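You operate a simulated robot arm through the tools that you are given. There is no shell and no other tool. Be economical: measure what you need, move in short steps, check, and stop when the job is done.

Carry out the task below with a simulated two-armed robot. There is one attempt and no reset: what you move stays moved.

JOB
Take the blue cloth from the top shelf of the trolley and lay it out flat on the top of the low rack.

It is judged by the outcome, as a careful person would: the job done as asked, and still so three seconds after it is handed in. It fails if anything else is knocked over, pushed out of place, dropped, spilled or broken. Flat cloth is picked up by pressing the open fingertips on it (5 to 10 N) and closing them slowly along it; thin cloth reads only 2 to 8 mm in the jaws.

ROBOT AND FRAMES
Two 7-joint arms with two-finger parallel grippers on one trunk, on a base that drives. Base frame: it is fixed to the floor where the robot stands at the start and does not move with it; the origin is under the middle of the robot, x ahead of it, y to its left, z up. Units: cm, rad, N and s.
The left shoulder is at the start at [7, 16.3, 114.5], the right one opposite. Places, roughly: top of the low rack [140, 150, 80]. Payload 3.43 kg a hand.
The tool frame of a hand sits at the grasp point between the pads (the TCP): z along the fingers, y along the line on which they close. The tips reach 3.4 cm beyond it. Largest opening 12.8 cm; finger width 2.4, thickness 1.2; the body of the gripper, 4.8 by 13 cm, starts 9.6 cm behind the TCP.
Orientation is that of the tool frame in the base frame, as [roll, pitch, yaw] about the fixed x, y, z axes, in that order (R = Rz(yaw) Ry(pitch) Rx(roll)). With the fingers straight down and closing along the base's y, the tool's x points along the base's -x, its y along +y and its z along -z.

CONTROLS
- The arms move only by the tool step_arm. It takes "left_increments", "right_increments" or both (then of equal length, played together; a hand with none holds still); each is a list of rows, each an object (a shift or turn left out is 0, a gripper value left out holds the last) with "fingers": the finger opening in cm, from 0 to 12.8; "offset": the shift along the tool's x, y, z in units of 50 mm (1.0 is 50 mm), a list of three; "delta_rot": the turn, a rotation vector about the tool's x, y, z in units of 5 degrees (1.0 is 5 degrees), a list of three. In form: [{"fingers": fingers, "offset": [tx, ty, tz], "delta_rot": [wx, wy, wz]}, ...]. A call has 1 to 12 rows; each row shifts and turns the commanded pose from where the row before left it, along the tool's axes as they then stand. A call with a number of a shift or a turn outside -1 to 1 is refused whole. Each row takes 0.2 s and may step no farther than 5 cm and 0.15 rad from the row before; otherwise, or with a gripper value out of range, the whole call is refused. A pose out of reach is approached as far as the arm can. The call stops where the force on the tool passes 40 N (or 10 N more than at its start, if that is more) or the arm is blocked; 0.2 s more then pass. Each finger travels about 15.3 cm/s and halts on what it meets, pressing with about 41 N; the grip force reading is that of the motor and also rises with nothing between the fingers. The clock runs only during rows and for 0.2 s after the last one: add rows that do not move to give the fingers time. The reply holds the time, the measured pose of the TCP, the force on the tool along the base axes, the opening and the grip force, in the units named above and with some noise.
- Cameras (640 x 400 px; columns grow to the right, rows downward): "scene" is now at [14.33, 0.51, 138.3]; the picture's right is [0.04, -1.00, 0.00], its down [-0.53, -0.02, -0.85] and it looks along [0.85, 0.04, -0.53] (base axes); focal length 250 px, centre (320, 200). "left" rides on the left gripper at [7.6, 1.1, -16] in its tool frame; the picture's right is [-0.15, 0.99, 0.00], its down [-0.88, -0.13, -0.46] and it looks along [-0.45, -0.07, 0.89] (tool axes); focal length 234 px, centre (320, 200). "right" rides on the right gripper at [7.6, -1.1, -16] in its tool frame; the picture's right is [0.15, 0.99, 0.00], its down [-0.88, 0.13, -0.46] and it looks along [-0.45, 0.07, 0.89] (tool axes); focal length 234 px, centre (320, 200). There is no depth. A picture from a camera that has moved, and an enlarged one, comes with that camera's place and axes in the base frame and with its lens. The place of the scene camera against the robot may be out by one fixed shift of up to 1.2 cm in any direction.
- snapshot(camera): a new picture of that camera. It takes no simulated time.
- move_column(by): slides the trunk up (or, below 0, down) by that many cm; the arms and the scene camera ride with it, the base frame stays. It gives what a move gives, with no picture.
- steer(legs): drives the robot by 1 to 6 legs, each [ahead, left, turn to the left] in cm, cm and rad, along the robot's own axes; the way and the turn of a leg run together, so that a leg with both is an arc; at most 150 cm and 3.142 rad a leg. The arms and the cameras ride along, it lands a little off, and it stops where it bumps. It gives what a move gives.
- turn_head(pan, tilt): turns the head with the scene camera to pan (to the left, within 1.501 rad either way) and tilt (down, from -0.506 to 1.204), counted from straight ahead of the robot. It gives what a move gives.
- inspect(camera, box): a new picture of the part [left, top, right, bottom] of that camera's present view, enlarged. It takes no simulated time.
- job_done(): hands the job in; it is judged then, once.

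Go step by step. Nothing tells you exact positions but the pictures and the camera data: compare them with the known pose of the tool, close in by small moves and look again before you grip or let go. The budget is 120 turns and 108 pictures, counting those below and the enlarged ones. Unless the task says otherwise, let go and move clear before handing in, and close with one line.

The tools are called after "Request:" by a JSON object that holds its "method" and its "body". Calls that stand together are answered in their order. step_arm: Moves the arms, as the interface text tells. Its arguments: {"type":"object","properties":{"left_increments":{"type":"array","items":{"type":"object","properties":{"fingers":{"type":"number"},"offset":{"type":"array","items":{"type":"number"}},"delta_rot":{"type":"array","items":{"type":"number"}}}}},"right_increments":{"type":"array","items":{"type":"object","properties":{"fingers":{"type":"number"},"offset":{"type":"array","items":{"type":"number"}},"delta_rot":{"type":"array","items":{"type":"number"}}}}}},"required":[]} The other tools are called the same way: move_column (by) slides the trunk up or down; steer (legs) drives the base; turn_head (pan, tilt) turns the head that bears the scene camera; snapshot (camera) takes a picture; inspect (camera, box) takes an enlarged picture of a part of a camera's view; job_done () hands the job in.

At the start:

```text
clock: 0.0
left_tcp_pos: [69.53, 27.71, 109.24]
left_orientation: [3.141, 0.0, -3.141]
left_wrist_force: [-0.4, -0.2, -0.2]
left_gripper_width: 12.84
left_grip_force: 0.1
right_tcp_pos: [56.92, -19.66, 114.04]
right_orientation: [-3.141, 0.0, -3.141]
right_wrist_force: [-0.4, -0.5, 0.3]
right_gripper_width: 12.78
right_grip_force: 0.1
trunk travel left (down, up): [-62.5, 31.5]
robot x, y, heading: [-0.23, 0.02, 0.002]
head pan, tilt: [0.044, 0.562]
```

scene: 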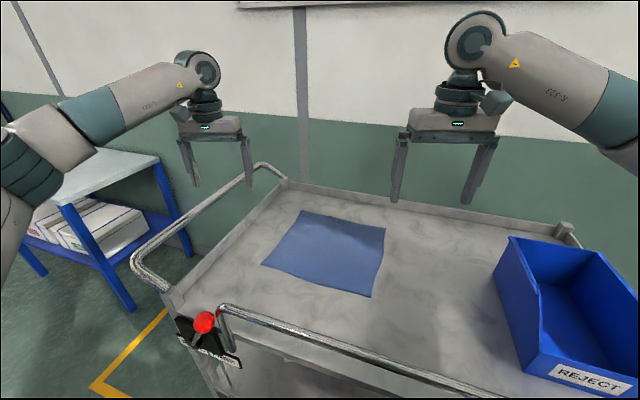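
right: 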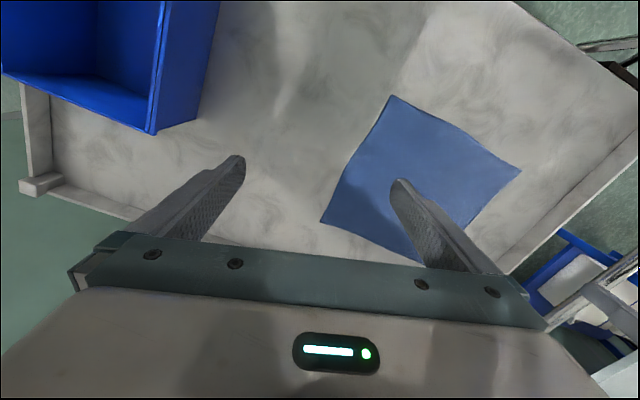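
left: 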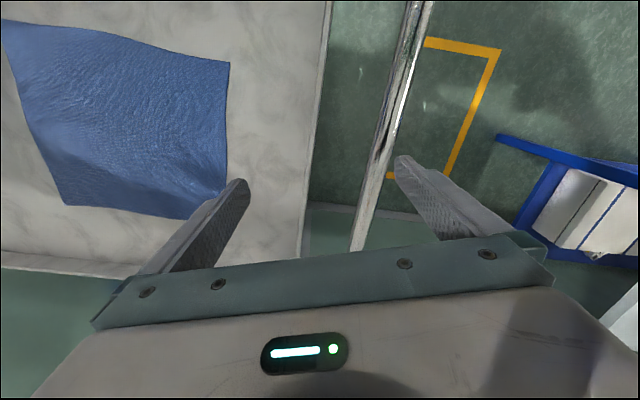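

I see the cloth (about 30 cm square) flat on the trolley top. From the picture its near corners are about [55,-10] and [65,20], and the rack is ahead on the left. I'll look at the rack and the floor before moving.

Request:
{"method": "turn_head", "body": {"pan": 0.8, "tilt": 0.45}}

Request:
{"method": "snapshot", "body": {"camera": "scene"}}

Request:
{"method": "inspect", "body": {"camera": "left", "box": [0, 0, 320, 280]}}

```text
clock: 1.1
left_tcp_pos: [69.74, 27.7, 109.24]
left_orientation: [3.141, 0.0, -3.139]
left_wrist_force: [-0.3, 0.3, -0.8]
left_gripper_width: 12.8
left_grip_force: 0.0
right_tcp_pos: [56.92, -19.55, 114.01]
right_orientation: [3.141, 0.001, -3.141]
right_wrist_force: [0.4, -0.1, 0.5]
right_gripper_width: 12.81
right_grip_force: 0.0
trunk travel left (down, up): [-62.5, 31.5]
robot x, y, heading: [-0.17, -0.16, 0.004]
head pan, tilt: [0.799, 0.45]
```

```text
104 pictures are left
camera scene: at [11.8, 6.7, 139.31], right [0.72, -0.7, 0.0], down [-0.3, -0.31, -0.9], along [0.63, 0.64, -0.44], focal length 250 px, centre (320, 200)
```

scene: 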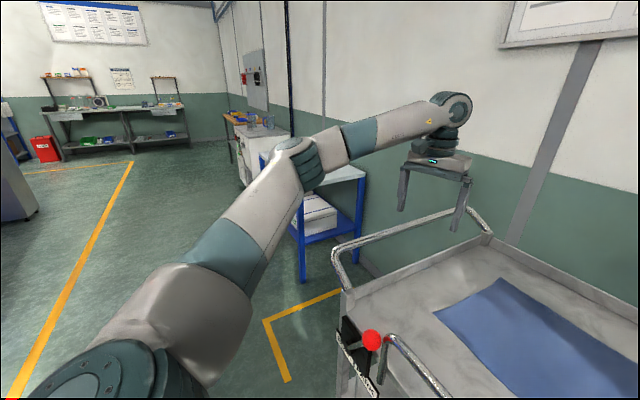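

```text
1.43 times, centred on (160, 140) of left
camera zoom: at [62.01, 28.78, 125.3], right [0.15, 0.99, 0.0], down [0.88, -0.13, 0.46], along [0.45, -0.07, -0.89], focal length 334 px, centre (549, 286)
```

zoom: 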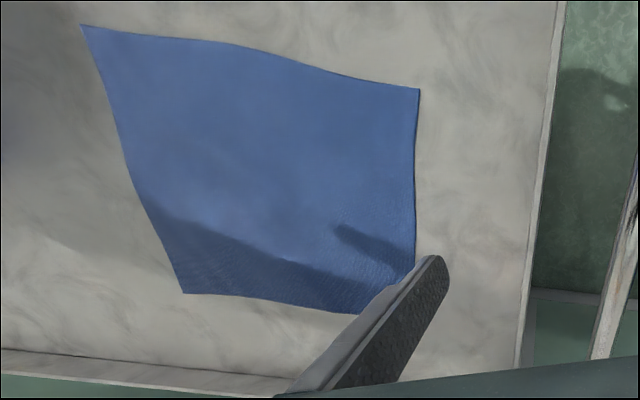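

The two views only agree if the shelf is at z≈92, which puts the cloth's near corners at about [58,17] and [50,-8]. I'll bring both hands above that edge, clear of the cloth, and look again.

Request:
{"method": "step_arm", "body": {"left_increments": [{"fingers": 4, "offset": [0.436, -0.6, 0.2]}, {"offset": [0.436, -0.6, 0.2]}, {"offset": [0.436, -0.6, 0.2]}, {"offset": [0.436, -0.6, 0.2]}, {"offset": [0.436, -0.6, 0.2]}, {"delta_rot": [0, 0, 0.92]}, {"delta_rot": [0, 0, 0.92]}, {"delta_rot": [0, 0, 0.92]}, {"delta_rot": [0, 0, 0.92]}, {}], "right_increments": [{"fingers": 4, "offset": [0.156, 0.586, 0.4]}, {"offset": [0.156, 0.586, 0.4]}, {"offset": [0.156, 0.586, 0.4]}, {"offset": [0.156, 0.586, 0.4]}, {"offset": [0.156, 0.586, 0.4]}, {"delta_rot": [0, 0, 0.92]}, {"delta_rot": [0, 0, 0.92]}, {"delta_rot": [0, 0, 0.92]}, {"delta_rot": [0, 0, 0.92]}, {}]}}

Request:
{"method": "turn_head", "body": {"pan": 0.05, "tilt": 0.75}}

Request:
{"method": "snapshot", "body": {"camera": "scene"}}

Request:
{"method": "snapshot", "body": {"camera": "left"}}

Request:
{"method": "snapshot", "body": {"camera": "right"}}

```text
clock: 3.3
left_tcp_pos: [58.74, 12.75, 104.31]
left_orientation: [3.141, -0.001, 2.821]
left_wrist_force: [-0.1, -0.3, -0.4]
left_gripper_width: 3.99
left_grip_force: 0.0
right_tcp_pos: [53.0, -4.76, 104.05]
right_orientation: [-3.141, -0.001, 2.82]
right_wrist_force: [-0.5, -0.4, -0.1]
right_gripper_width: 4.03
right_grip_force: 0.0
trunk travel left (down, up): [-62.5, 31.5]
robot x, y, heading: [0.08, -0.03, 0.002]
head pan, tilt: [0.799, 0.45]
```

```text
clock: 4.4
left_tcp_pos: [58.68, 12.69, 104.12]
left_orientation: [3.141, 0.0, 2.823]
left_wrist_force: [0.9, -0.1, 0.0]
left_gripper_width: 3.99
left_grip_force: 0.0
right_tcp_pos: [53.0, -4.77, 104.13]
right_orientation: [3.142, -0.001, 2.82]
right_wrist_force: [-0.2, 0.4, 0.1]
right_gripper_width: 3.98
right_grip_force: 0.1
trunk travel left (down, up): [-62.5, 31.5]
robot x, y, heading: [-0.18, 0.15, -0.003]
head pan, tilt: [0.051, 0.75]
```

```text
102 pictures are left
camera scene: at [13.67, 0.55, 136.67], right [0.05, -1.0, 0.0], down [-0.68, -0.04, -0.73], along [0.73, 0.04, -0.68], focal length 250 px, centre (320, 200)
```

scene: 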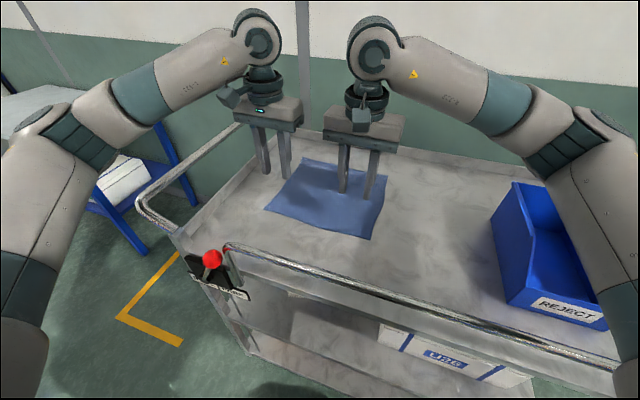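

```text
101 pictures are left
camera left: at [51.86, 16.1, 120.34], right [0.45, 0.89, 0.0], down [0.79, -0.4, 0.46], along [0.41, -0.21, -0.89], focal length 234 px, centre (320, 200)
```

left: 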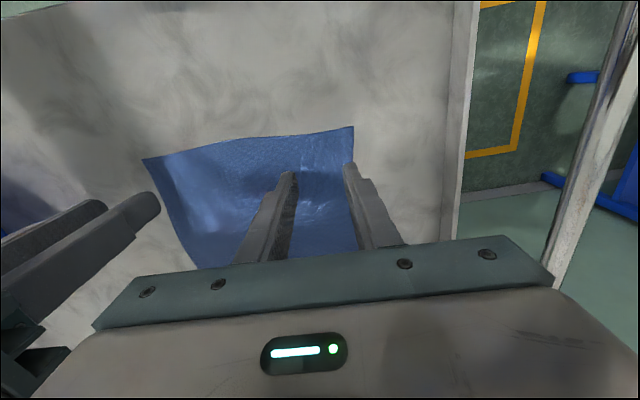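

```text
100 pictures are left
camera right: at [45.53, -3.45, 119.9], right [0.17, 0.98, 0.0], down [0.88, -0.15, 0.46], along [0.45, -0.08, -0.89], focal length 234 px, centre (320, 200)
```

right: 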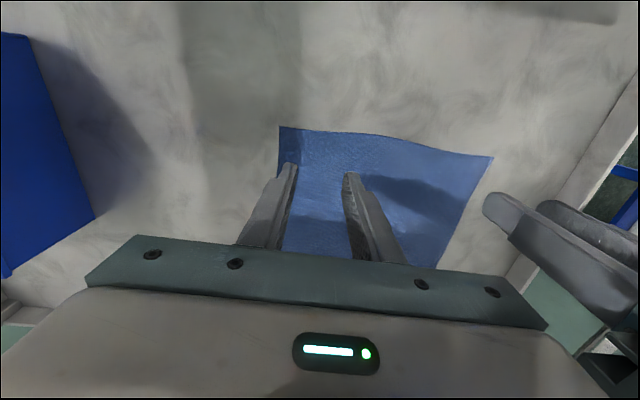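

The wrist cameras agree on corners near D≈[58.6,17.4] and C≈[49.7,-9.3], with the cloth at z≈90. I'll trim sideways and descend to just above it.

Request:
{"method": "step_arm", "body": {"left_increments": [{"offset": [-0.08, 0, 0.4]}, {"offset": [0, 0, 0.5]}, {"offset": [0, 0, 0.5]}, {"offset": [0, 0, 0.4]}, {}], "right_increments": [{"offset": [-0.06, -0.2, 0.4]}, {"offset": [0, 0, 0.5]}, {"offset": [0, 0, 0.5]}, {"offset": [0, 0, 0.4]}, {}]}}

Request:
{"method": "snapshot", "body": {"camera": "left"}}

Request:
{"method": "snapshot", "body": {"camera": "right"}}

```text
clock: 5.6
left_tcp_pos: [59.02, 12.52, 95.33]
left_orientation: [-3.141, 0.0, 2.823]
left_wrist_force: [0.3, -0.3, -0.1]
left_gripper_width: 4.01
left_grip_force: 0.0
right_tcp_pos: [53.0, -5.77, 95.07]
right_orientation: [3.14, 0.0, 2.82]
right_wrist_force: [0.5, 0.3, 1.2]
right_gripper_width: 4.0
right_grip_force: 0.0
trunk travel left (down, up): [-62.5, 31.5]
robot x, y, heading: [-0.11, -0.03, 0.003]
head pan, tilt: [0.051, 0.75]
```

```text
99 pictures are left
camera left: at [52.12, 15.94, 111.45], right [0.45, 0.89, 0.0], down [0.79, -0.4, 0.46], along [0.41, -0.21, -0.89], focal length 234 px, centre (320, 200)
```

left: 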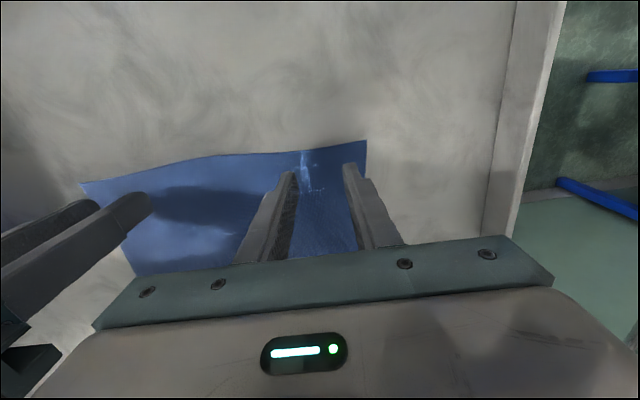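

```text
98 pictures are left
camera right: at [45.45, -4.39, 110.87], right [0.17, 0.98, 0.0], down [0.88, -0.15, 0.46], along [0.45, -0.08, -0.89], focal length 234 px, centre (320, 200)
```

right: 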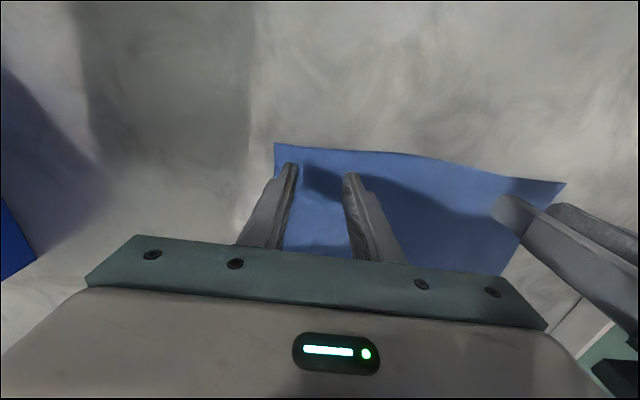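

The fingertips look well placed over the corners, with about 2–3 cm left to the surface. I'll lower in small steps and watch the force.

Request:
{"method": "step_arm", "body": {"left_increments": [{"offset": [0, 0, 0.06]}, {"offset": [0, 0, 0.06]}, {"offset": [0, 0, 0.06]}, {"offset": [0, 0, 0.06]}, {"offset": [0, 0, 0.06]}], "right_increments": [{"offset": [0, 0, 0.06]}, {"offset": [0, 0, 0.06]}, {"offset": [0, 0, 0.06]}, {"offset": [0, 0, 0.06]}, {"offset": [0, 0, 0.06]}]}}

Request:
{"method": "snapshot", "body": {"camera": "left"}}

```text
clock: 6.8
left_tcp_pos: [59.17, 12.49, 93.81]
left_orientation: [-3.141, 0.0, 2.822]
left_wrist_force: [-0.8, -0.9, -0.7]
left_gripper_width: 4.0
left_grip_force: 0.0
right_tcp_pos: [53.0, -5.78, 93.62]
right_orientation: [3.141, -0.001, 2.82]
right_wrist_force: [-0.4, -1.1, 0.3]
right_gripper_width: 3.98
right_grip_force: 0.0
trunk travel left (down, up): [-62.5, 31.5]
robot x, y, heading: [0.17, -0.22, -0.002]
head pan, tilt: [0.051, 0.75]
```

```text
97 pictures are left
camera left: at [52.27, 15.98, 109.81], right [0.45, 0.89, 0.0], down [0.79, -0.4, 0.46], along [0.41, -0.2, -0.89], focal length 234 px, centre (320, 200)
```

left: 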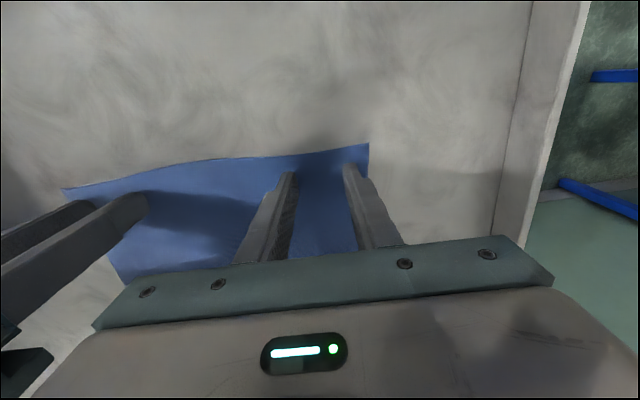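

No contact yet, so I'll continue down in small steps.

Request:
{"method": "step_arm", "body": {"left_increments": [{"offset": [0, 0, 0.05]}, {"offset": [0, 0, 0.05]}, {"offset": [0, 0, 0.05]}, {"offset": [0, 0, 0.05]}, {"offset": [0, 0, 0.05]}], "right_increments": [{"offset": [0, 0, 0.05]}, {"offset": [0, 0, 0.05]}, {"offset": [0, 0, 0.05]}, {"offset": [0, 0, 0.05]}, {"offset": [0, 0, 0.05]}]}}

```text
clock: 7.6
left_tcp_pos: [59.11, 12.59, 93.6]
left_orientation: [-3.142, 0.009, 2.822]
left_wrist_force: [-1.4, 0.4, 13.8]
left_gripper_width: 3.98
left_grip_force: 0.0
right_tcp_pos: [53.05, -5.86, 93.55]
right_orientation: [3.134, 0.008, 2.82]
right_wrist_force: [-2.1, -0.6, 16.4]
right_gripper_width: 4.03
right_grip_force: 0.1
trunk travel left (down, up): [-62.5, 31.5]
robot x, y, heading: [0.03, 0.27, 0.004]
head pan, tilt: [0.051, 0.75]
stopped in row 3 (right hand): the force on the tool passed its limit (the readings are from after the stop); the commanded pose is now the measured one
```

Both hands touch at TCP z≈93.6, so the surface is at about 90.1. The press is a bit strong, so I'll ease off slightly and read the force.

Request:
{"method": "step_arm", "body": {"left_increments": [{"offset": [0, 0, -0.01]}, {}], "right_increments": [{"offset": [0, 0, -0.01]}, {}]}}

```text
clock: 8.2
left_tcp_pos: [59.11, 12.55, 93.58]
left_orientation: [-3.142, 0.007, 2.823]
left_wrist_force: [2.6, 0.6, 13.0]
left_gripper_width: 3.98
left_grip_force: 0.0
right_tcp_pos: [53.03, -5.84, 93.51]
right_orientation: [3.136, 0.009, 2.82]
right_wrist_force: [0.8, 0.7, 25.9]
right_gripper_width: 4.01
right_grip_force: 0.2
trunk travel left (down, up): [-62.5, 31.5]
robot x, y, heading: [0.07, 0.08, -0.002]
head pan, tilt: [0.051, 0.75]
```

Request:
{"method": "step_arm", "body": {"left_increments": [{"offset": [0, 0, -0.01]}, {}], "right_increments": [{"offset": [0, 0, -0.03]}, {}]}}

```text
clock: 8.8
left_tcp_pos: [59.07, 12.53, 93.59]
left_orientation: [3.141, 0.007, 2.821]
left_wrist_force: [-1.2, 2.2, 18.2]
left_gripper_width: 4.0
left_grip_force: 0.0
right_tcp_pos: [53.01, -5.8, 93.46]
right_orientation: [3.138, 0.007, 2.818]
right_wrist_force: [3.2, -0.2, 13.6]
right_gripper_width: 3.98
right_grip_force: 0.0
trunk travel left (down, up): [-62.5, 31.5]
robot x, y, heading: [-0.39, 0.13, 0.001]
head pan, tilt: [0.051, 0.75]
```

Request:
{"method": "step_arm", "body": {"left_increments": [{"offset": [0, 0, -0.03]}, {}], "right_increments": [{"offset": [0, 0, -0.02]}, {}]}}

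```text
clock: 9.4
left_tcp_pos: [59.21, 12.48, 93.6]
left_orientation: [-3.141, 0.004, 2.82]
left_wrist_force: [-1.6, 2.5, 11.2]
left_gripper_width: 4.02
left_grip_force: 0.0
right_tcp_pos: [53.06, -5.82, 93.57]
right_orientation: [3.14, 0.005, 2.819]
right_wrist_force: [-0.5, -0.7, 4.8]
right_gripper_width: 4.02
right_grip_force: 0.5
trunk travel left (down, up): [-62.5, 31.5]
robot x, y, heading: [-0.12, 0.07, -0.0]
head pan, tilt: [0.051, 0.75]
```

Pressing lightly now, with about 11 N on the left and 5 N on the right. I'll close slowly along the cloth.

Request:
{"method": "step_arm", "body": {"left_increments": [{"offset": [0, 0, -0.005], "fingers": 3.6}, {"fingers": 3.2}, {"fingers": 2.8}, {"fingers": 2.4}, {"fingers": 2.0}, {"fingers": 1.6}, {"fingers": 1.2}, {"fingers": 0.8}, {"fingers": 0.4}, {"fingers": 0}, {}, {}], "right_increments": [{"offset": [0, 0, 0.01], "fingers": 3.6}, {"fingers": 3.2}, {"fingers": 2.8}, {"fingers": 2.4}, {"fingers": 2.0}, {"fingers": 1.6}, {"fingers": 1.2}, {"fingers": 0.8}, {"fingers": 0.4}, {"fingers": 0}, {}, {}]}}

Request:
{"method": "snapshot", "body": {"camera": "left"}}

Request:
{"method": "snapshot", "body": {"camera": "right"}}

```text
clock: 12.0
left_tcp_pos: [59.16, 12.47, 93.62]
left_orientation: [-3.141, 0.005, 2.821]
left_wrist_force: [-3.3, -12.7, 1.5]
left_gripper_width: 0.22
left_grip_force: 36.6
right_tcp_pos: [53.14, -5.73, 93.53]
right_orientation: [3.134, 0.007, 2.818]
right_wrist_force: [4.5, 13.6, 11.0]
right_gripper_width: 0.22
right_grip_force: 36.7
trunk travel left (down, up): [-62.5, 31.5]
robot x, y, heading: [-0.34, 0.22, 0.004]
head pan, tilt: [0.051, 0.75]
```

```text
96 pictures are left
camera left: at [52.18, 15.96, 109.6], right [0.45, 0.89, 0.0], down [0.79, -0.4, 0.46], along [0.41, -0.21, -0.89], focal length 234 px, centre (320, 200)
```

left: 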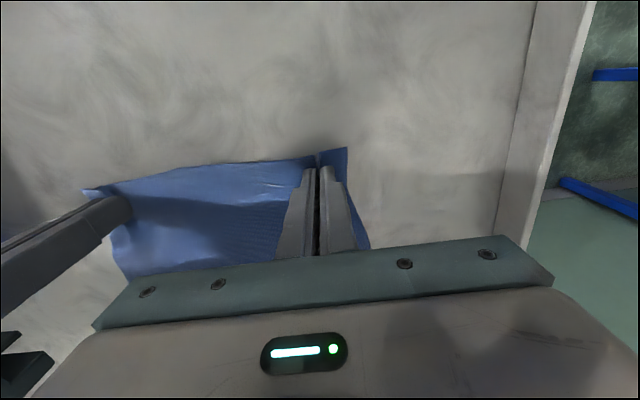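

```text
95 pictures are left
camera right: at [45.48, -4.47, 109.29], right [0.17, 0.98, 0.01], down [0.87, -0.16, 0.46], along [0.46, -0.08, -0.89], focal length 234 px, centre (320, 200)
```

right: 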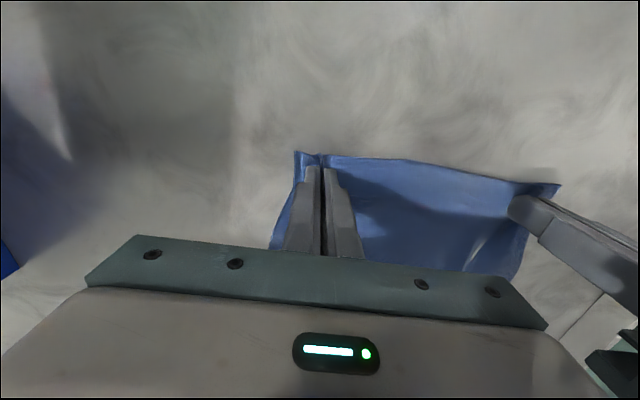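

Both grippers hold a fold of cloth near the corners, with 2.2 mm in the jaws. I'll relieve the sideways tension and lift gently.

Request:
{"method": "step_arm", "body": {"left_increments": [{"offset": [0, -0.03, -0.1]}, {"offset": [0, 0, -0.2]}, {"offset": [0, 0, -0.3]}, {"offset": [0, 0, -0.4]}, {"offset": [0, 0, -0.4]}, {"offset": [0, 0, -0.4]}, {"offset": [0, 0, -0.4]}, {}], "right_increments": [{"offset": [0, 0.03, -0.1]}, {"offset": [0, 0, -0.2]}, {"offset": [0, 0, -0.3]}, {"offset": [0, 0, -0.4]}, {"offset": [0, 0, -0.4]}, {"offset": [0, 0, -0.4]}, {"offset": [0, 0, -0.4]}, {}]}}

Request:
{"method": "snapshot", "body": {"camera": "scene"}}

```text
clock: 13.8
left_tcp_pos: [59.2, 12.49, 104.59]
left_orientation: [3.141, 0.003, 2.824]
left_wrist_force: [-3.3, -10.3, -0.5]
left_gripper_width: 0.22
left_grip_force: 36.7
right_tcp_pos: [53.31, -5.77, 104.34]
right_orientation: [3.137, 0.005, 2.819]
right_wrist_force: [2.8, 9.4, 0.0]
right_gripper_width: 0.17
right_grip_force: 36.9
trunk travel left (down, up): [-62.5, 31.5]
robot x, y, heading: [0.18, -0.03, -0.002]
head pan, tilt: [0.051, 0.75]
```

```text
94 pictures are left
camera scene: at [13.72, 0.54, 136.66], right [0.05, -1.0, 0.0], down [-0.68, -0.03, -0.73], along [0.73, 0.04, -0.68], focal length 250 px, centre (320, 200)
```

scene: 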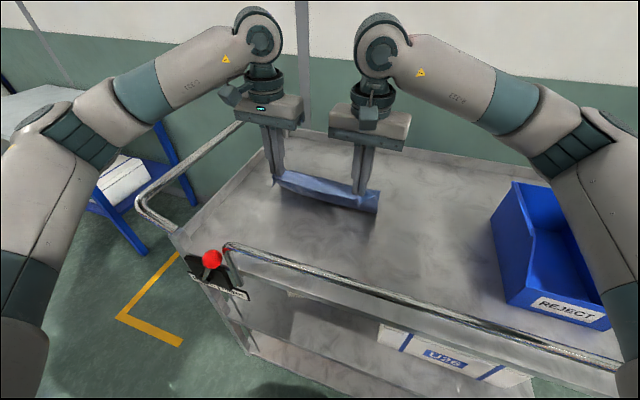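

The cloth hangs from both hands. I'll ease the remaining tension and raise the trunk so it clears the rails.

Request:
{"method": "step_arm", "body": {"left_increments": [{"offset": [0, -0.06, 0]}, {}], "right_increments": [{"offset": [0, 0.06, 0]}, {}]}}

Request:
{"method": "move_column", "body": {"by": 29}}

Request:
{"method": "turn_head", "body": {"pan": 0.75, "tilt": 0.75}}

Request:
{"method": "snapshot", "body": {"camera": "scene"}}

```text
clock: 14.4
left_tcp_pos: [59.09, 12.27, 104.4]
left_orientation: [3.139, 0.003, 2.823]
left_wrist_force: [-0.6, -2.6, 0.0]
left_gripper_width: 0.23
left_grip_force: 36.7
right_tcp_pos: [53.37, -5.49, 104.4]
right_orientation: [3.139, 0.005, 2.819]
right_wrist_force: [0.6, 2.5, -0.1]
right_gripper_width: 0.2
right_grip_force: 36.1
trunk travel left (down, up): [-62.5, 31.5]
robot x, y, heading: [0.1, 0.29, 0.001]
head pan, tilt: [0.051, 0.75]
```

```text
clock: 17.3
left_tcp_pos: [59.19, 12.21, 133.55]
left_orientation: [-3.141, 0.002, 2.821]
left_wrist_force: [-1.1, -1.6, -0.3]
left_gripper_width: 0.21
left_grip_force: 37.4
right_tcp_pos: [53.44, -5.46, 133.36]
right_orientation: [3.136, 0.005, 2.819]
right_wrist_force: [0.8, 0.7, -0.8]
right_gripper_width: 0.21
right_grip_force: 36.8
trunk travel left (down, up): [-91.5, 2.5]
robot x, y, heading: [0.01, -0.04, -0.0]
head pan, tilt: [0.051, 0.75]
```

```text
clock: 18.4
left_tcp_pos: [59.15, 12.28, 133.38]
left_orientation: [-3.141, 0.004, 2.822]
left_wrist_force: [-0.2, -1.0, -1.0]
left_gripper_width: 0.21
left_grip_force: 36.8
right_tcp_pos: [53.33, -5.5, 133.34]
right_orientation: [3.136, 0.005, 2.819]
right_wrist_force: [1.7, 0.6, -0.1]
right_gripper_width: 0.2
right_grip_force: 36.6
trunk travel left (down, up): [-91.5, 2.5]
robot x, y, heading: [-0.02, -0.05, -0.002]
head pan, tilt: [0.75, 0.75]
```

```text
93 pictures are left
camera scene: at [11.47, 5.76, 165.66], right [0.68, -0.73, 0.0], down [-0.5, -0.46, -0.73], along [0.54, 0.5, -0.68], focal length 250 px, centre (320, 200)
```

scene: 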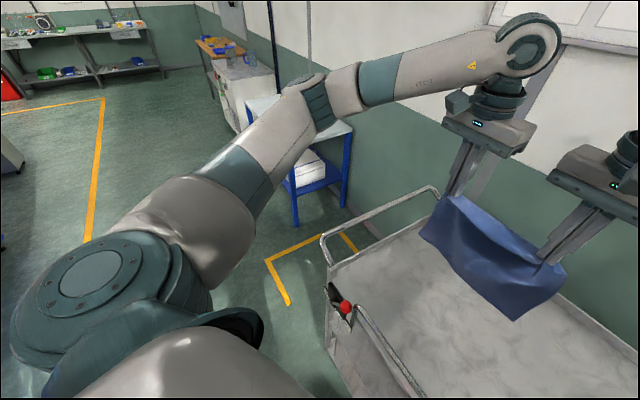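

The cloth hangs cleanly. The rack top's near edge runs parallel to the held edge, so I can keep my heading and drive left, then ahead. I'll do the left part first and look.

Request:
{"method": "steer", "body": {"legs": [[-8, 0, 0], [0, 147, 0]]}}

Request:
{"method": "turn_head", "body": {"pan": 0.0, "tilt": 0.6}}

Request:
{"method": "snapshot", "body": {"camera": "scene"}}

```text
clock: 26.3
left_tcp_pos: [49.56, 160.43, 133.42]
left_orientation: [3.141, 0.004, 2.841]
left_wrist_force: [-1.0, -0.7, 0.1]
left_gripper_width: 0.21
left_grip_force: 36.8
right_tcp_pos: [44.17, 142.67, 133.4]
right_orientation: [3.137, 0.005, 2.835]
right_wrist_force: [-0.5, 1.0, 0.3]
right_gripper_width: 0.2
right_grip_force: 36.8
trunk travel left (down, up): [-91.5, 2.5]
robot x, y, heading: [-9.12, 147.46, 0.017]
head pan, tilt: [0.75, 0.75]
```

```text
clock: 27.4
left_tcp_pos: [49.52, 160.49, 133.3]
left_orientation: [-3.141, 0.002, 2.839]
left_wrist_force: [-0.2, -1.2, 0.5]
left_gripper_width: 0.2
left_grip_force: 36.7
right_tcp_pos: [44.27, 142.78, 133.45]
right_orientation: [3.136, 0.004, 2.836]
right_wrist_force: [-0.1, 1.7, 0.4]
right_gripper_width: 0.18
right_grip_force: 36.8
trunk travel left (down, up): [-91.5, 2.5]
robot x, y, heading: [-9.3, 147.0, 0.021]
head pan, tilt: [0.0, 0.6]
```

```text
92 pictures are left
camera scene: at [4.97, 147.65, 166.95], right [0.02, -1.0, 0.0], down [-0.57, -0.01, -0.82], along [0.82, 0.02, -0.57], focal length 250 px, centre (320, 200)
```

scene: 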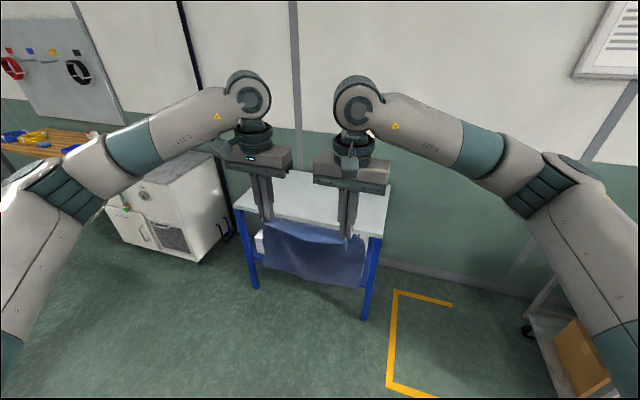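

The rack top is clear and about 85×52 cm. Its corners come out near FR [98,119], FL [122,200] and BR [148,104], centre about [135,152]. I'll drive ahead to about x=62, keeping the base clear of the rack's legs.

Request:
{"method": "steer", "body": {"legs": [[71, 2.5, 0]]}}

Request:
{"method": "turn_head", "body": {"pan": 0.0, "tilt": 0.8}}

Request:
{"method": "snapshot", "body": {"camera": "scene"}}

Request:
{"method": "snapshot", "body": {"camera": "left"}}

```text
clock: 31.4
left_tcp_pos: [121.52, 163.52, 133.46]
left_orientation: [-3.141, 0.004, 2.832]
left_wrist_force: [-0.8, -1.5, -0.2]
left_gripper_width: 0.22
left_grip_force: 37.2
right_tcp_pos: [116.0, 145.83, 133.42]
right_orientation: [3.134, 0.005, 2.833]
right_wrist_force: [-0.1, 1.8, 0.4]
right_gripper_width: 0.21
right_grip_force: 36.5
trunk travel left (down, up): [-91.5, 2.5]
robot x, y, heading: [63.12, 150.42, 0.012]
head pan, tilt: [0.0, 0.6]
```

```text
clock: 32.1
left_tcp_pos: [121.7, 163.59, 133.4]
left_orientation: [-3.14, 0.003, 2.833]
left_wrist_force: [0.3, -0.8, -0.3]
left_gripper_width: 0.21
left_grip_force: 37.0
right_tcp_pos: [116.27, 145.95, 133.36]
right_orientation: [3.136, 0.004, 2.831]
right_wrist_force: [0.5, 0.5, -1.0]
right_gripper_width: 0.19
right_grip_force: 36.7
trunk travel left (down, up): [-91.5, 2.5]
robot x, y, heading: [63.2, 150.94, 0.009]
head pan, tilt: [0.0, 0.799]
```

```text
91 pictures are left
camera scene: at [76.28, 151.02, 165.27], right [0.01, -1.0, 0.0], down [-0.72, -0.01, -0.7], along [0.7, 0.01, -0.72], focal length 250 px, centre (320, 200)
```

scene: 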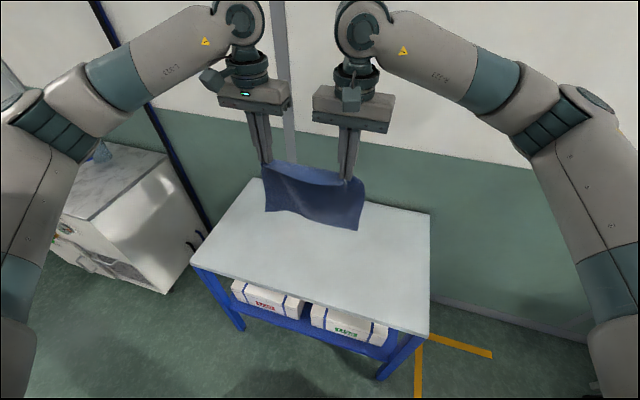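

```text
90 pictures are left
camera left: at [114.78, 166.97, 149.45], right [0.44, 0.9, 0.0], down [0.8, -0.39, 0.46], along [0.41, -0.2, -0.89], focal length 234 px, centre (320, 200)
```

left: 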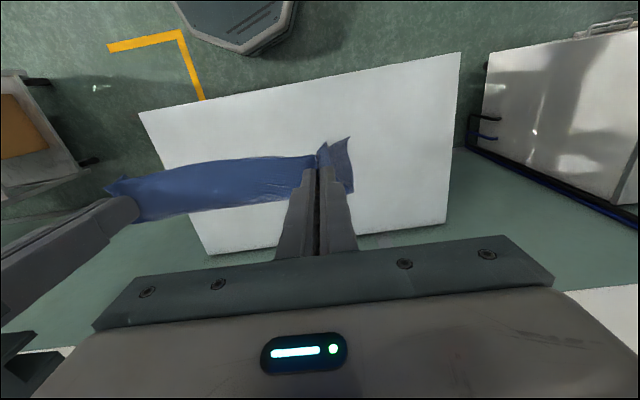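

Both cameras agree the rack top is at z≈80 with its centre near [137,152]. I'll extend the hands away from me toward the rear half of the top, then lower the trunk so the cloth's bottom edge nears the surface.

Request:
{"method": "step_arm", "body": {"left_increments": [{"offset": [-0.2, 0.02, 0]}, {"offset": [-0.4, 0.05, 0]}, {"offset": [-0.5, 0.05, 0]}, {"offset": [-0.5, 0.05, 0]}, {"offset": [-0.5, 0.05, 0]}, {"offset": [-0.5, 0.05, 0]}, {"offset": [-0.5, 0.05, 0]}, {"offset": [-0.5, 0.05, 0]}, {"offset": [-0.5, 0.05, 0]}, {"offset": [-0.4, 0.07, 0]}, {"offset": [-0.3, 0.05, 0]}, {"offset": [-0.2, 0.02, 0]}], "right_increments": [{"offset": [-0.2, 0.02, 0]}, {"offset": [-0.4, 0.05, 0]}, {"offset": [-0.5, 0.05, 0]}, {"offset": [-0.5, 0.05, 0]}, {"offset": [-0.5, 0.05, 0]}, {"offset": [-0.5, 0.05, 0]}, {"offset": [-0.5, 0.05, 0]}, {"offset": [-0.5, 0.05, 0]}, {"offset": [-0.5, 0.05, 0]}, {"offset": [-0.4, 0.07, 0]}, {"offset": [-0.3, 0.05, 0]}, {"offset": [-0.2, 0.02, 0]}]}}

Request:
{"method": "move_column", "body": {"by": -20}}

Request:
{"method": "snapshot", "body": {"camera": "scene"}}

Request:
{"method": "snapshot", "body": {"camera": "left"}}

```text
clock: 34.7
left_tcp_pos: [142.84, 159.43, 133.32]
left_orientation: [-3.141, 0.004, 2.832]
left_wrist_force: [-0.1, -4.1, 0.0]
left_gripper_width: 0.21
left_grip_force: 37.0
left hand out of reach, approached as far as the arm can: row 10, 11, 12
right_tcp_pos: [140.7, 140.89, 133.55]
right_orientation: [3.139, 0.004, 2.831]
right_wrist_force: [-0.3, 4.2, 0.4]
right_gripper_width: 0.18
right_grip_force: 36.5
trunk travel left (down, up): [-91.5, 2.5]
robot x, y, heading: [62.9, 150.7, 0.008]
head pan, tilt: [0.0, 0.799]
```

```text
clock: 36.9
left_tcp_pos: [142.79, 159.39, 113.5]
left_orientation: [-3.142, 0.004, 2.832]
left_wrist_force: [-0.4, -3.0, -0.1]
left_gripper_width: 0.22
left_grip_force: 36.7
right_tcp_pos: [140.64, 140.81, 113.63]
right_orientation: [3.137, 0.004, 2.831]
right_wrist_force: [-0.4, 4.5, -0.1]
right_gripper_width: 0.19
right_grip_force: 36.5
trunk travel left (down, up): [-71.5, 22.5]
robot x, y, heading: [63.13, 150.81, 0.01]
head pan, tilt: [0.0, 0.799]
```

```text
89 pictures are left
camera scene: at [76.23, 151.03, 145.27], right [0.01, -1.0, 0.0], down [-0.72, -0.01, -0.7], along [0.7, 0.01, -0.72], focal length 250 px, centre (320, 200)
```

scene: 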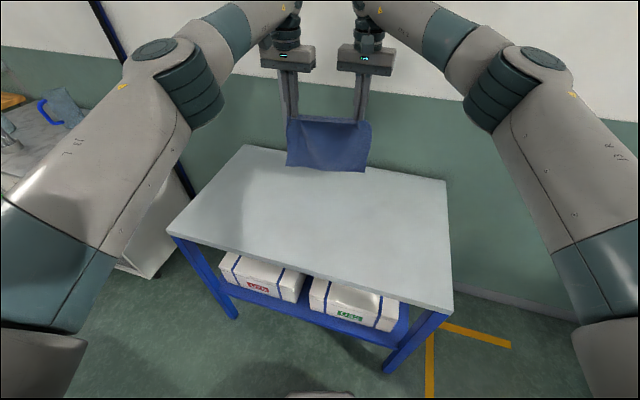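

```text
88 pictures are left
camera left: at [135.88, 162.77, 129.49], right [0.44, 0.9, 0.0], down [0.8, -0.39, 0.46], along [0.41, -0.2, -0.89], focal length 234 px, centre (320, 200)
```

left: 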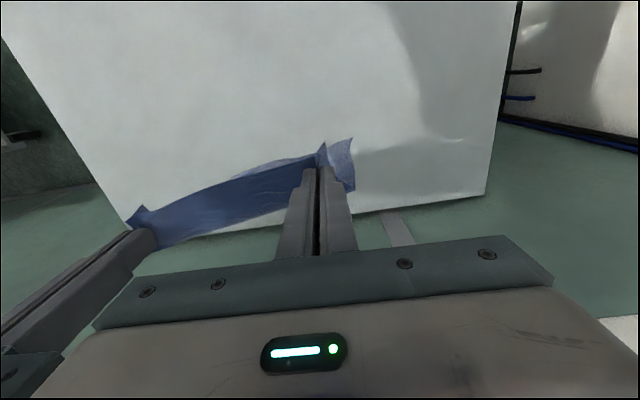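

The left arm reached its limit slightly short, so the held edge is skewed. I'll bring the right hand back to re-square it.

Request:
{"method": "step_arm", "body": {"right_increments": [{"offset": [0.2, -0.01, 0]}, {"offset": [0.2, -0.02, 0]}, {"offset": [0.23, -0.02, 0]}, {}], "left_increments": [{"offset": [0.04, 0, 0]}, {"offset": [0.04, 0, 0]}, {"offset": [0.04, 0, 0]}, {}]}}

```text
clock: 37.9
left_tcp_pos: [142.25, 159.52, 113.32]
left_orientation: [-3.14, 0.003, 2.834]
left_wrist_force: [-0.2, -1.8, 0.5]
left_gripper_width: 0.21
left_grip_force: 37.1
right_tcp_pos: [137.61, 141.62, 113.38]
right_orientation: [3.136, 0.004, 2.831]
right_wrist_force: [0.1, 3.5, -0.6]
right_gripper_width: 0.18
right_grip_force: 36.6
trunk travel left (down, up): [-71.5, 22.5]
robot x, y, heading: [62.97, 151.08, 0.01]
head pan, tilt: [0.0, 0.799]
```

Squared again. I need about 7 cm more reach to the rear, and the base has clearance, so I'll creep forward and check.

Request:
{"method": "steer", "body": {"legs": [[6.5, -1, 0]]}}

Request:
{"method": "snapshot", "body": {"camera": "right"}}

Request:
{"method": "snapshot", "body": {"camera": "scene"}}

```text
clock: 38.9
left_tcp_pos: [148.32, 158.63, 113.82]
left_orientation: [-3.141, 0.006, 2.834]
left_wrist_force: [-0.7, -1.0, -0.5]
left_gripper_width: 0.24
left_grip_force: 36.9
right_tcp_pos: [143.67, 140.71, 113.62]
right_orientation: [3.137, 0.009, 2.832]
right_wrist_force: [0.2, 2.8, -0.5]
right_gripper_width: 0.2
right_grip_force: 36.5
trunk travel left (down, up): [-71.5, 22.5]
robot x, y, heading: [68.97, 149.86, 0.01]
head pan, tilt: [0.0, 0.799]
```

```text
87 pictures are left
camera right: at [136.0, 141.93, 129.43], right [0.16, 0.99, 0.0], down [0.87, -0.15, 0.46], along [0.46, -0.07, -0.89], focal length 234 px, centre (320, 200)
```

right: 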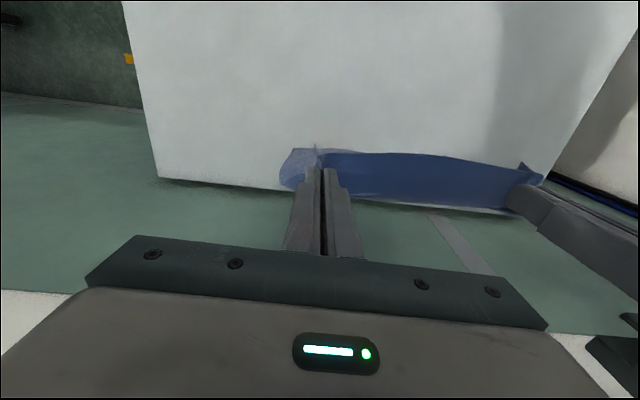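

```text
86 pictures are left
camera scene: at [82.25, 150.15, 145.32], right [0.01, -1.0, 0.0], down [-0.72, -0.01, -0.7], along [0.7, 0.01, -0.72], focal length 250 px, centre (320, 200)
```

scene: 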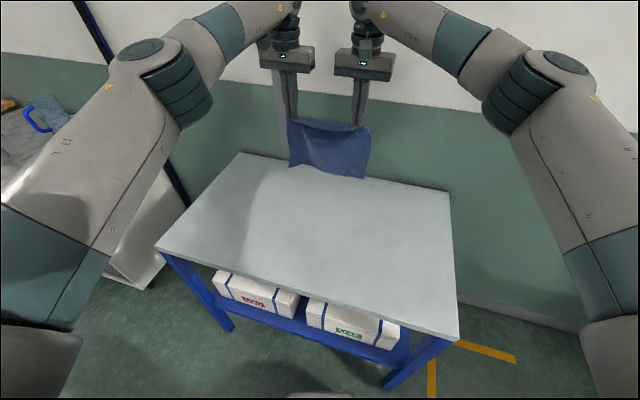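

Good: the hands are now about 9 cm behind the rack's centre line and aligned with it. I'll lower until the cloth's bottom edge just touches.

Request:
{"method": "move_column", "body": {"by": -5}}

Request:
{"method": "inspect", "body": {"camera": "scene", "box": [140, 60, 480, 272]}}

```text
clock: 39.8
left_tcp_pos: [148.57, 158.63, 108.6]
left_orientation: [-3.14, 0.004, 2.832]
left_wrist_force: [-0.9, -1.9, 0.0]
left_gripper_width: 0.24
left_grip_force: 36.8
right_tcp_pos: [143.89, 140.69, 108.53]
right_orientation: [3.137, 0.007, 2.832]
right_wrist_force: [-0.2, 2.1, -0.3]
right_gripper_width: 0.21
right_grip_force: 36.1
trunk travel left (down, up): [-66.5, 27.5]
robot x, y, heading: [69.17, 150.11, 0.008]
head pan, tilt: [0.0, 0.799]
```

```text
1.88 times, centred on (310, 166) of scene
camera zoom: at [82.48, 150.13, 140.28], right [0.01, -1.0, 0.0], down [-0.72, -0.01, -0.7], along [0.7, 0.01, -0.72], focal length 471 px, centre (339, 264)
```

zoom: 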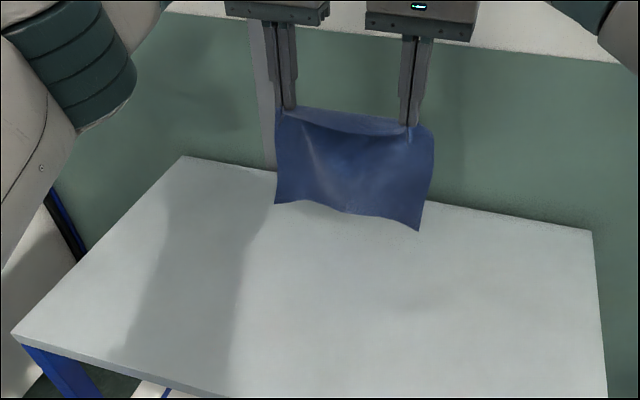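

Request:
{"method": "move_column", "body": {"by": -4}}

Request:
{"method": "inspect", "body": {"camera": "scene", "box": [140, 60, 480, 272]}}

```text
clock: 40.6
left_tcp_pos: [148.6, 158.68, 104.58]
left_orientation: [-3.141, 0.003, 2.833]
left_wrist_force: [0.0, -2.3, 0.4]
left_gripper_width: 0.23
left_grip_force: 36.5
right_tcp_pos: [143.83, 140.72, 104.43]
right_orientation: [3.136, 0.005, 2.832]
right_wrist_force: [-0.2, 2.1, 0.0]
right_gripper_width: 0.19
right_grip_force: 37.0
trunk travel left (down, up): [-62.5, 31.5]
robot x, y, heading: [69.29, 149.75, 0.01]
head pan, tilt: [0.0, 0.799]
```

```text
1.88 times, centred on (310, 166) of scene
camera zoom: at [82.58, 150.11, 136.27], right [0.01, -1.0, 0.0], down [-0.72, -0.01, -0.7], along [0.7, 0.01, -0.72], focal length 471 px, centre (339, 264)
```

zoom: 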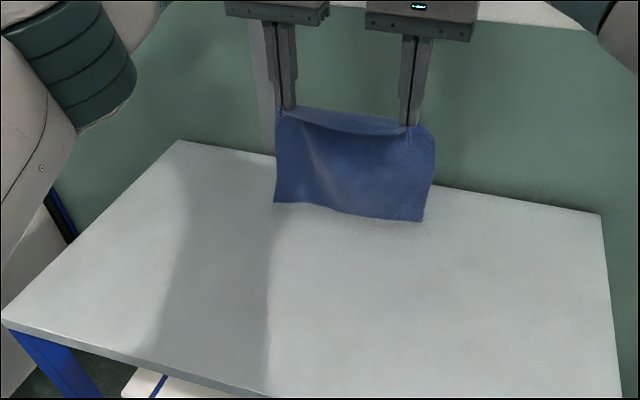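

Request:
{"method": "move_column", "body": {"by": -3}}

Request:
{"method": "inspect", "body": {"camera": "scene", "box": [200, 80, 440, 230]}}

Request:
{"method": "snapshot", "body": {"camera": "left"}}

```text
clock: 41.4
left_tcp_pos: [148.59, 158.58, 101.55]
left_orientation: [3.141, 0.004, 2.831]
left_wrist_force: [-0.7, -1.4, 0.8]
left_gripper_width: 0.22
left_grip_force: 36.7
right_tcp_pos: [143.83, 140.64, 101.57]
right_orientation: [3.136, 0.005, 2.83]
right_wrist_force: [-0.1, 2.0, 0.0]
right_gripper_width: 0.21
right_grip_force: 36.3
trunk travel left (down, up): [-59.5, 34.5]
robot x, y, heading: [69.25, 149.82, 0.009]
head pan, tilt: [0.0, 0.799]
```

```text
2.67 times, centred on (320, 155) of scene
camera zoom: at [82.53, 150.11, 133.27], right [0.01, -1.0, 0.0], down [-0.72, -0.01, -0.7], along [0.7, 0.01, -0.72], focal length 667 px, centre (320, 320)
```

zoom: 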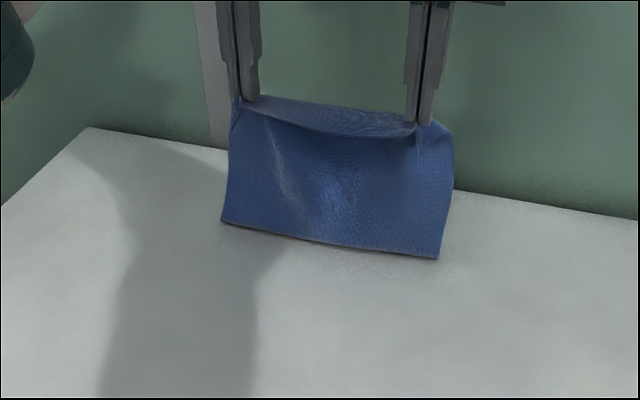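

```text
82 pictures are left
camera left: at [141.56, 162.04, 117.57], right [0.44, 0.9, 0.0], down [0.8, -0.39, 0.46], along [0.41, -0.2, -0.89], focal length 234 px, centre (320, 200)
```

left: 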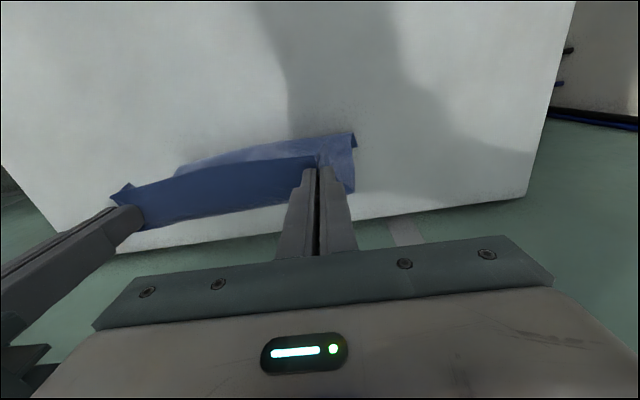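

The bottom edge is on the rack about under the hands, squarely placed. I'll now pull toward me while lowering, in stages.

Request:
{"method": "step_arm", "body": {"left_increments": [{"offset": [0.2, 0, 0.2]}, {"offset": [0.25, 0, 0.25]}, {"offset": [0.25, 0, 0.25]}, {"offset": [0.25, 0, 0.25]}, {"offset": [0.25, 0, 0.25]}, {"offset": [0.2, 0, 0.2]}, {}], "right_increments": [{"offset": [0.2, 0, 0.2]}, {"offset": [0.25, 0, 0.25]}, {"offset": [0.25, 0, 0.25]}, {"offset": [0.25, 0, 0.25]}, {"offset": [0.25, 0, 0.25]}, {"offset": [0.2, 0, 0.2]}, {}]}}

Request:
{"method": "inspect", "body": {"camera": "scene", "box": [200, 80, 440, 230]}}

Request:
{"method": "snapshot", "body": {"camera": "left"}}

```text
clock: 43.0
left_tcp_pos: [141.88, 160.74, 94.41]
left_orientation: [3.141, 0.006, 2.832]
left_wrist_force: [0.0, -2.4, 0.3]
left_gripper_width: 0.23
left_grip_force: 37.1
right_tcp_pos: [137.18, 142.86, 94.38]
right_orientation: [3.137, 0.006, 2.831]
right_wrist_force: [-1.7, 0.8, -0.3]
right_gripper_width: 0.2
right_grip_force: 36.8
trunk travel left (down, up): [-59.5, 34.5]
robot x, y, heading: [69.23, 149.84, 0.012]
head pan, tilt: [0.0, 0.799]
```

```text
2.67 times, centred on (320, 155) of scene
camera zoom: at [82.6, 150.08, 133.26], right [0.01, -1.0, 0.0], down [-0.72, -0.01, -0.7], along [0.7, 0.01, -0.72], focal length 667 px, centre (320, 320)
```

zoom: 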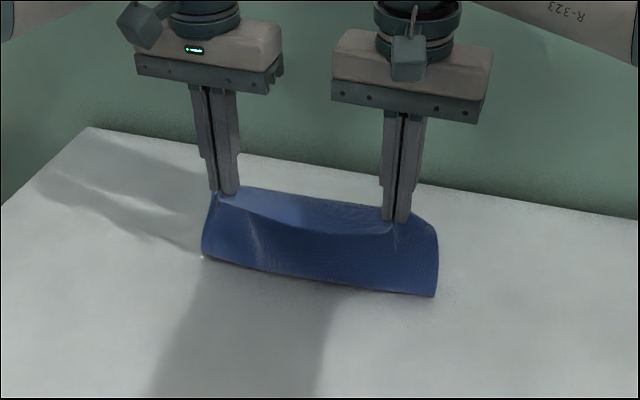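

```text
80 pictures are left
camera left: at [134.93, 164.17, 110.48], right [0.44, 0.9, 0.0], down [0.8, -0.39, 0.46], along [0.41, -0.2, -0.89], focal length 234 px, centre (320, 200)
```

left: 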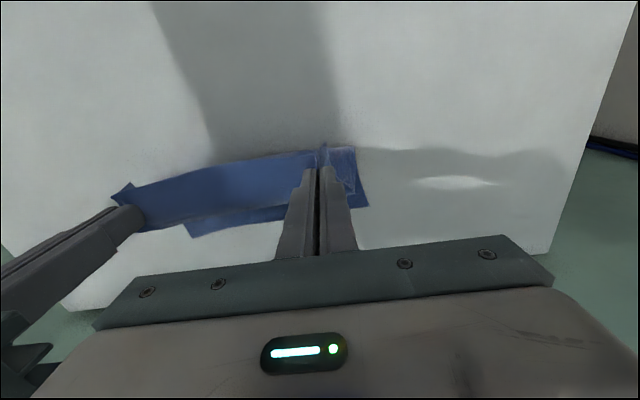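

The far edge is staying put at about n=+12 behind centre, but the cloth bows into an S under the hands. I'll pull back more than I lower, to draw it taut.

Request:
{"method": "step_arm", "body": {"left_increments": [{"offset": [0.2, 0, 0.0]}, {"offset": [0.25, 0, 0.05]}, {"offset": [0.25, 0, 0.05]}, {"offset": [0.25, 0, 0.05]}, {"offset": [0.25, 0, 0.05]}, {"offset": [0.2, 0, 0.0]}, {}], "right_increments": [{"offset": [0.2, 0, 0.0]}, {"offset": [0.25, 0, 0.05]}, {"offset": [0.25, 0, 0.05]}, {"offset": [0.25, 0, 0.05]}, {"offset": [0.25, 0, 0.05]}, {"offset": [0.2, 0, 0.0]}, {}]}}

Request:
{"method": "inspect", "body": {"camera": "scene", "box": [200, 80, 440, 230]}}

Request:
{"method": "snapshot", "body": {"camera": "left"}}

```text
clock: 44.6
left_tcp_pos: [135.28, 162.91, 93.44]
left_orientation: [-3.141, 0.006, 2.832]
left_wrist_force: [0.0, -1.8, -0.2]
left_gripper_width: 0.19
left_grip_force: 36.8
right_tcp_pos: [130.82, 145.07, 93.4]
right_orientation: [3.136, 0.005, 2.831]
right_wrist_force: [-0.1, 0.9, -0.7]
right_gripper_width: 0.18
right_grip_force: 36.8
trunk travel left (down, up): [-59.5, 34.5]
robot x, y, heading: [69.8, 150.25, 0.01]
head pan, tilt: [0.0, 0.799]
```

```text
2.67 times, centred on (320, 155) of scene
camera zoom: at [82.63, 150.09, 133.26], right [0.01, -1.0, 0.0], down [-0.72, -0.01, -0.7], along [0.7, 0.01, -0.72], focal length 667 px, centre (320, 320)
```

zoom: 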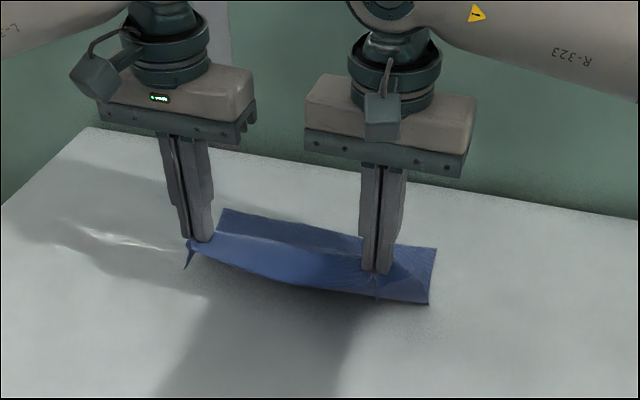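

```text
78 pictures are left
camera left: at [128.32, 166.21, 109.42], right [0.44, 0.9, 0.0], down [0.8, -0.39, 0.46], along [0.41, -0.2, -0.89], focal length 234 px, centre (320, 200)
```

left: 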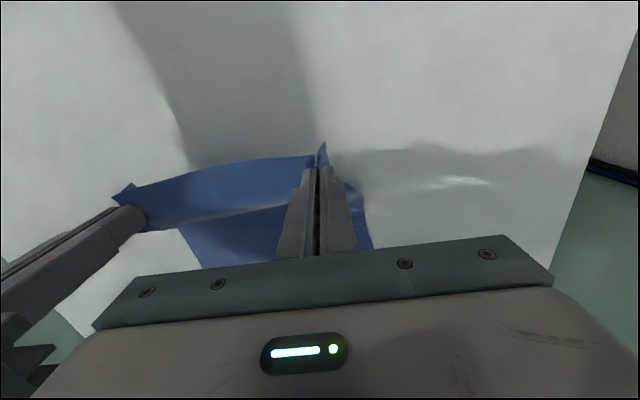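

The S is opening out and the far edge has stayed put near n=+14. I'll pull back a bit more and start lowering.

Request:
{"method": "step_arm", "body": {"left_increments": [{"offset": [0.2, 0, 0.1]}, {"offset": [0.2, 0, 0.2]}, {"offset": [0.2, 0, 0.2]}, {"offset": [0.2, 0, 0.2]}, {"offset": [0.15, 0, 0.2]}, {}], "right_increments": [{"offset": [0.2, 0, 0.1]}, {"offset": [0.2, 0, 0.2]}, {"offset": [0.2, 0, 0.2]}, {"offset": [0.2, 0, 0.2]}, {"offset": [0.15, 0, 0.2]}, {}]}}

Request:
{"method": "inspect", "body": {"camera": "scene", "box": [200, 80, 440, 230]}}

Request:
{"method": "snapshot", "body": {"camera": "right"}}

```text
clock: 46.0
left_tcp_pos: [130.71, 164.37, 88.93]
left_orientation: [3.141, 0.005, 2.834]
left_wrist_force: [0.3, -1.9, 0.6]
left_gripper_width: 0.21
left_grip_force: 36.8
right_tcp_pos: [126.1, 146.43, 88.8]
right_orientation: [3.139, 0.004, 2.831]
right_wrist_force: [0.5, 0.4, 0.2]
right_gripper_width: 0.18
right_grip_force: 36.9
trunk travel left (down, up): [-59.5, 34.5]
robot x, y, heading: [69.26, 149.54, 0.011]
head pan, tilt: [0.0, 0.799]
```

```text
2.67 times, centred on (320, 155) of scene
camera zoom: at [82.59, 150.1, 133.26], right [0.01, -1.0, 0.0], down [-0.72, -0.01, -0.7], along [0.7, 0.01, -0.72], focal length 667 px, centre (320, 320)
```

zoom: 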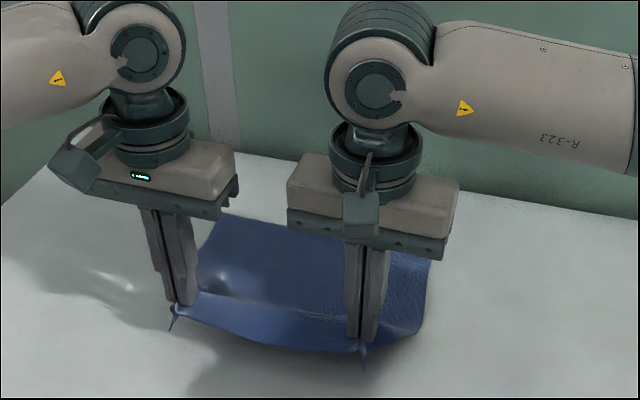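

```text
76 pictures are left
camera right: at [118.51, 147.61, 104.65], right [0.16, 0.99, 0.0], down [0.88, -0.15, 0.46], along [0.46, -0.07, -0.89], focal length 234 px, centre (320, 200)
```

right: 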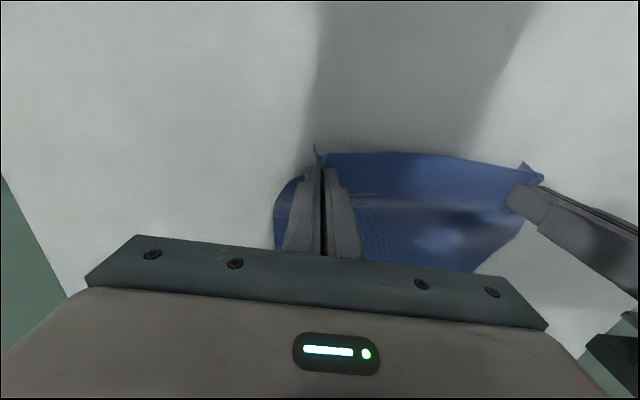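

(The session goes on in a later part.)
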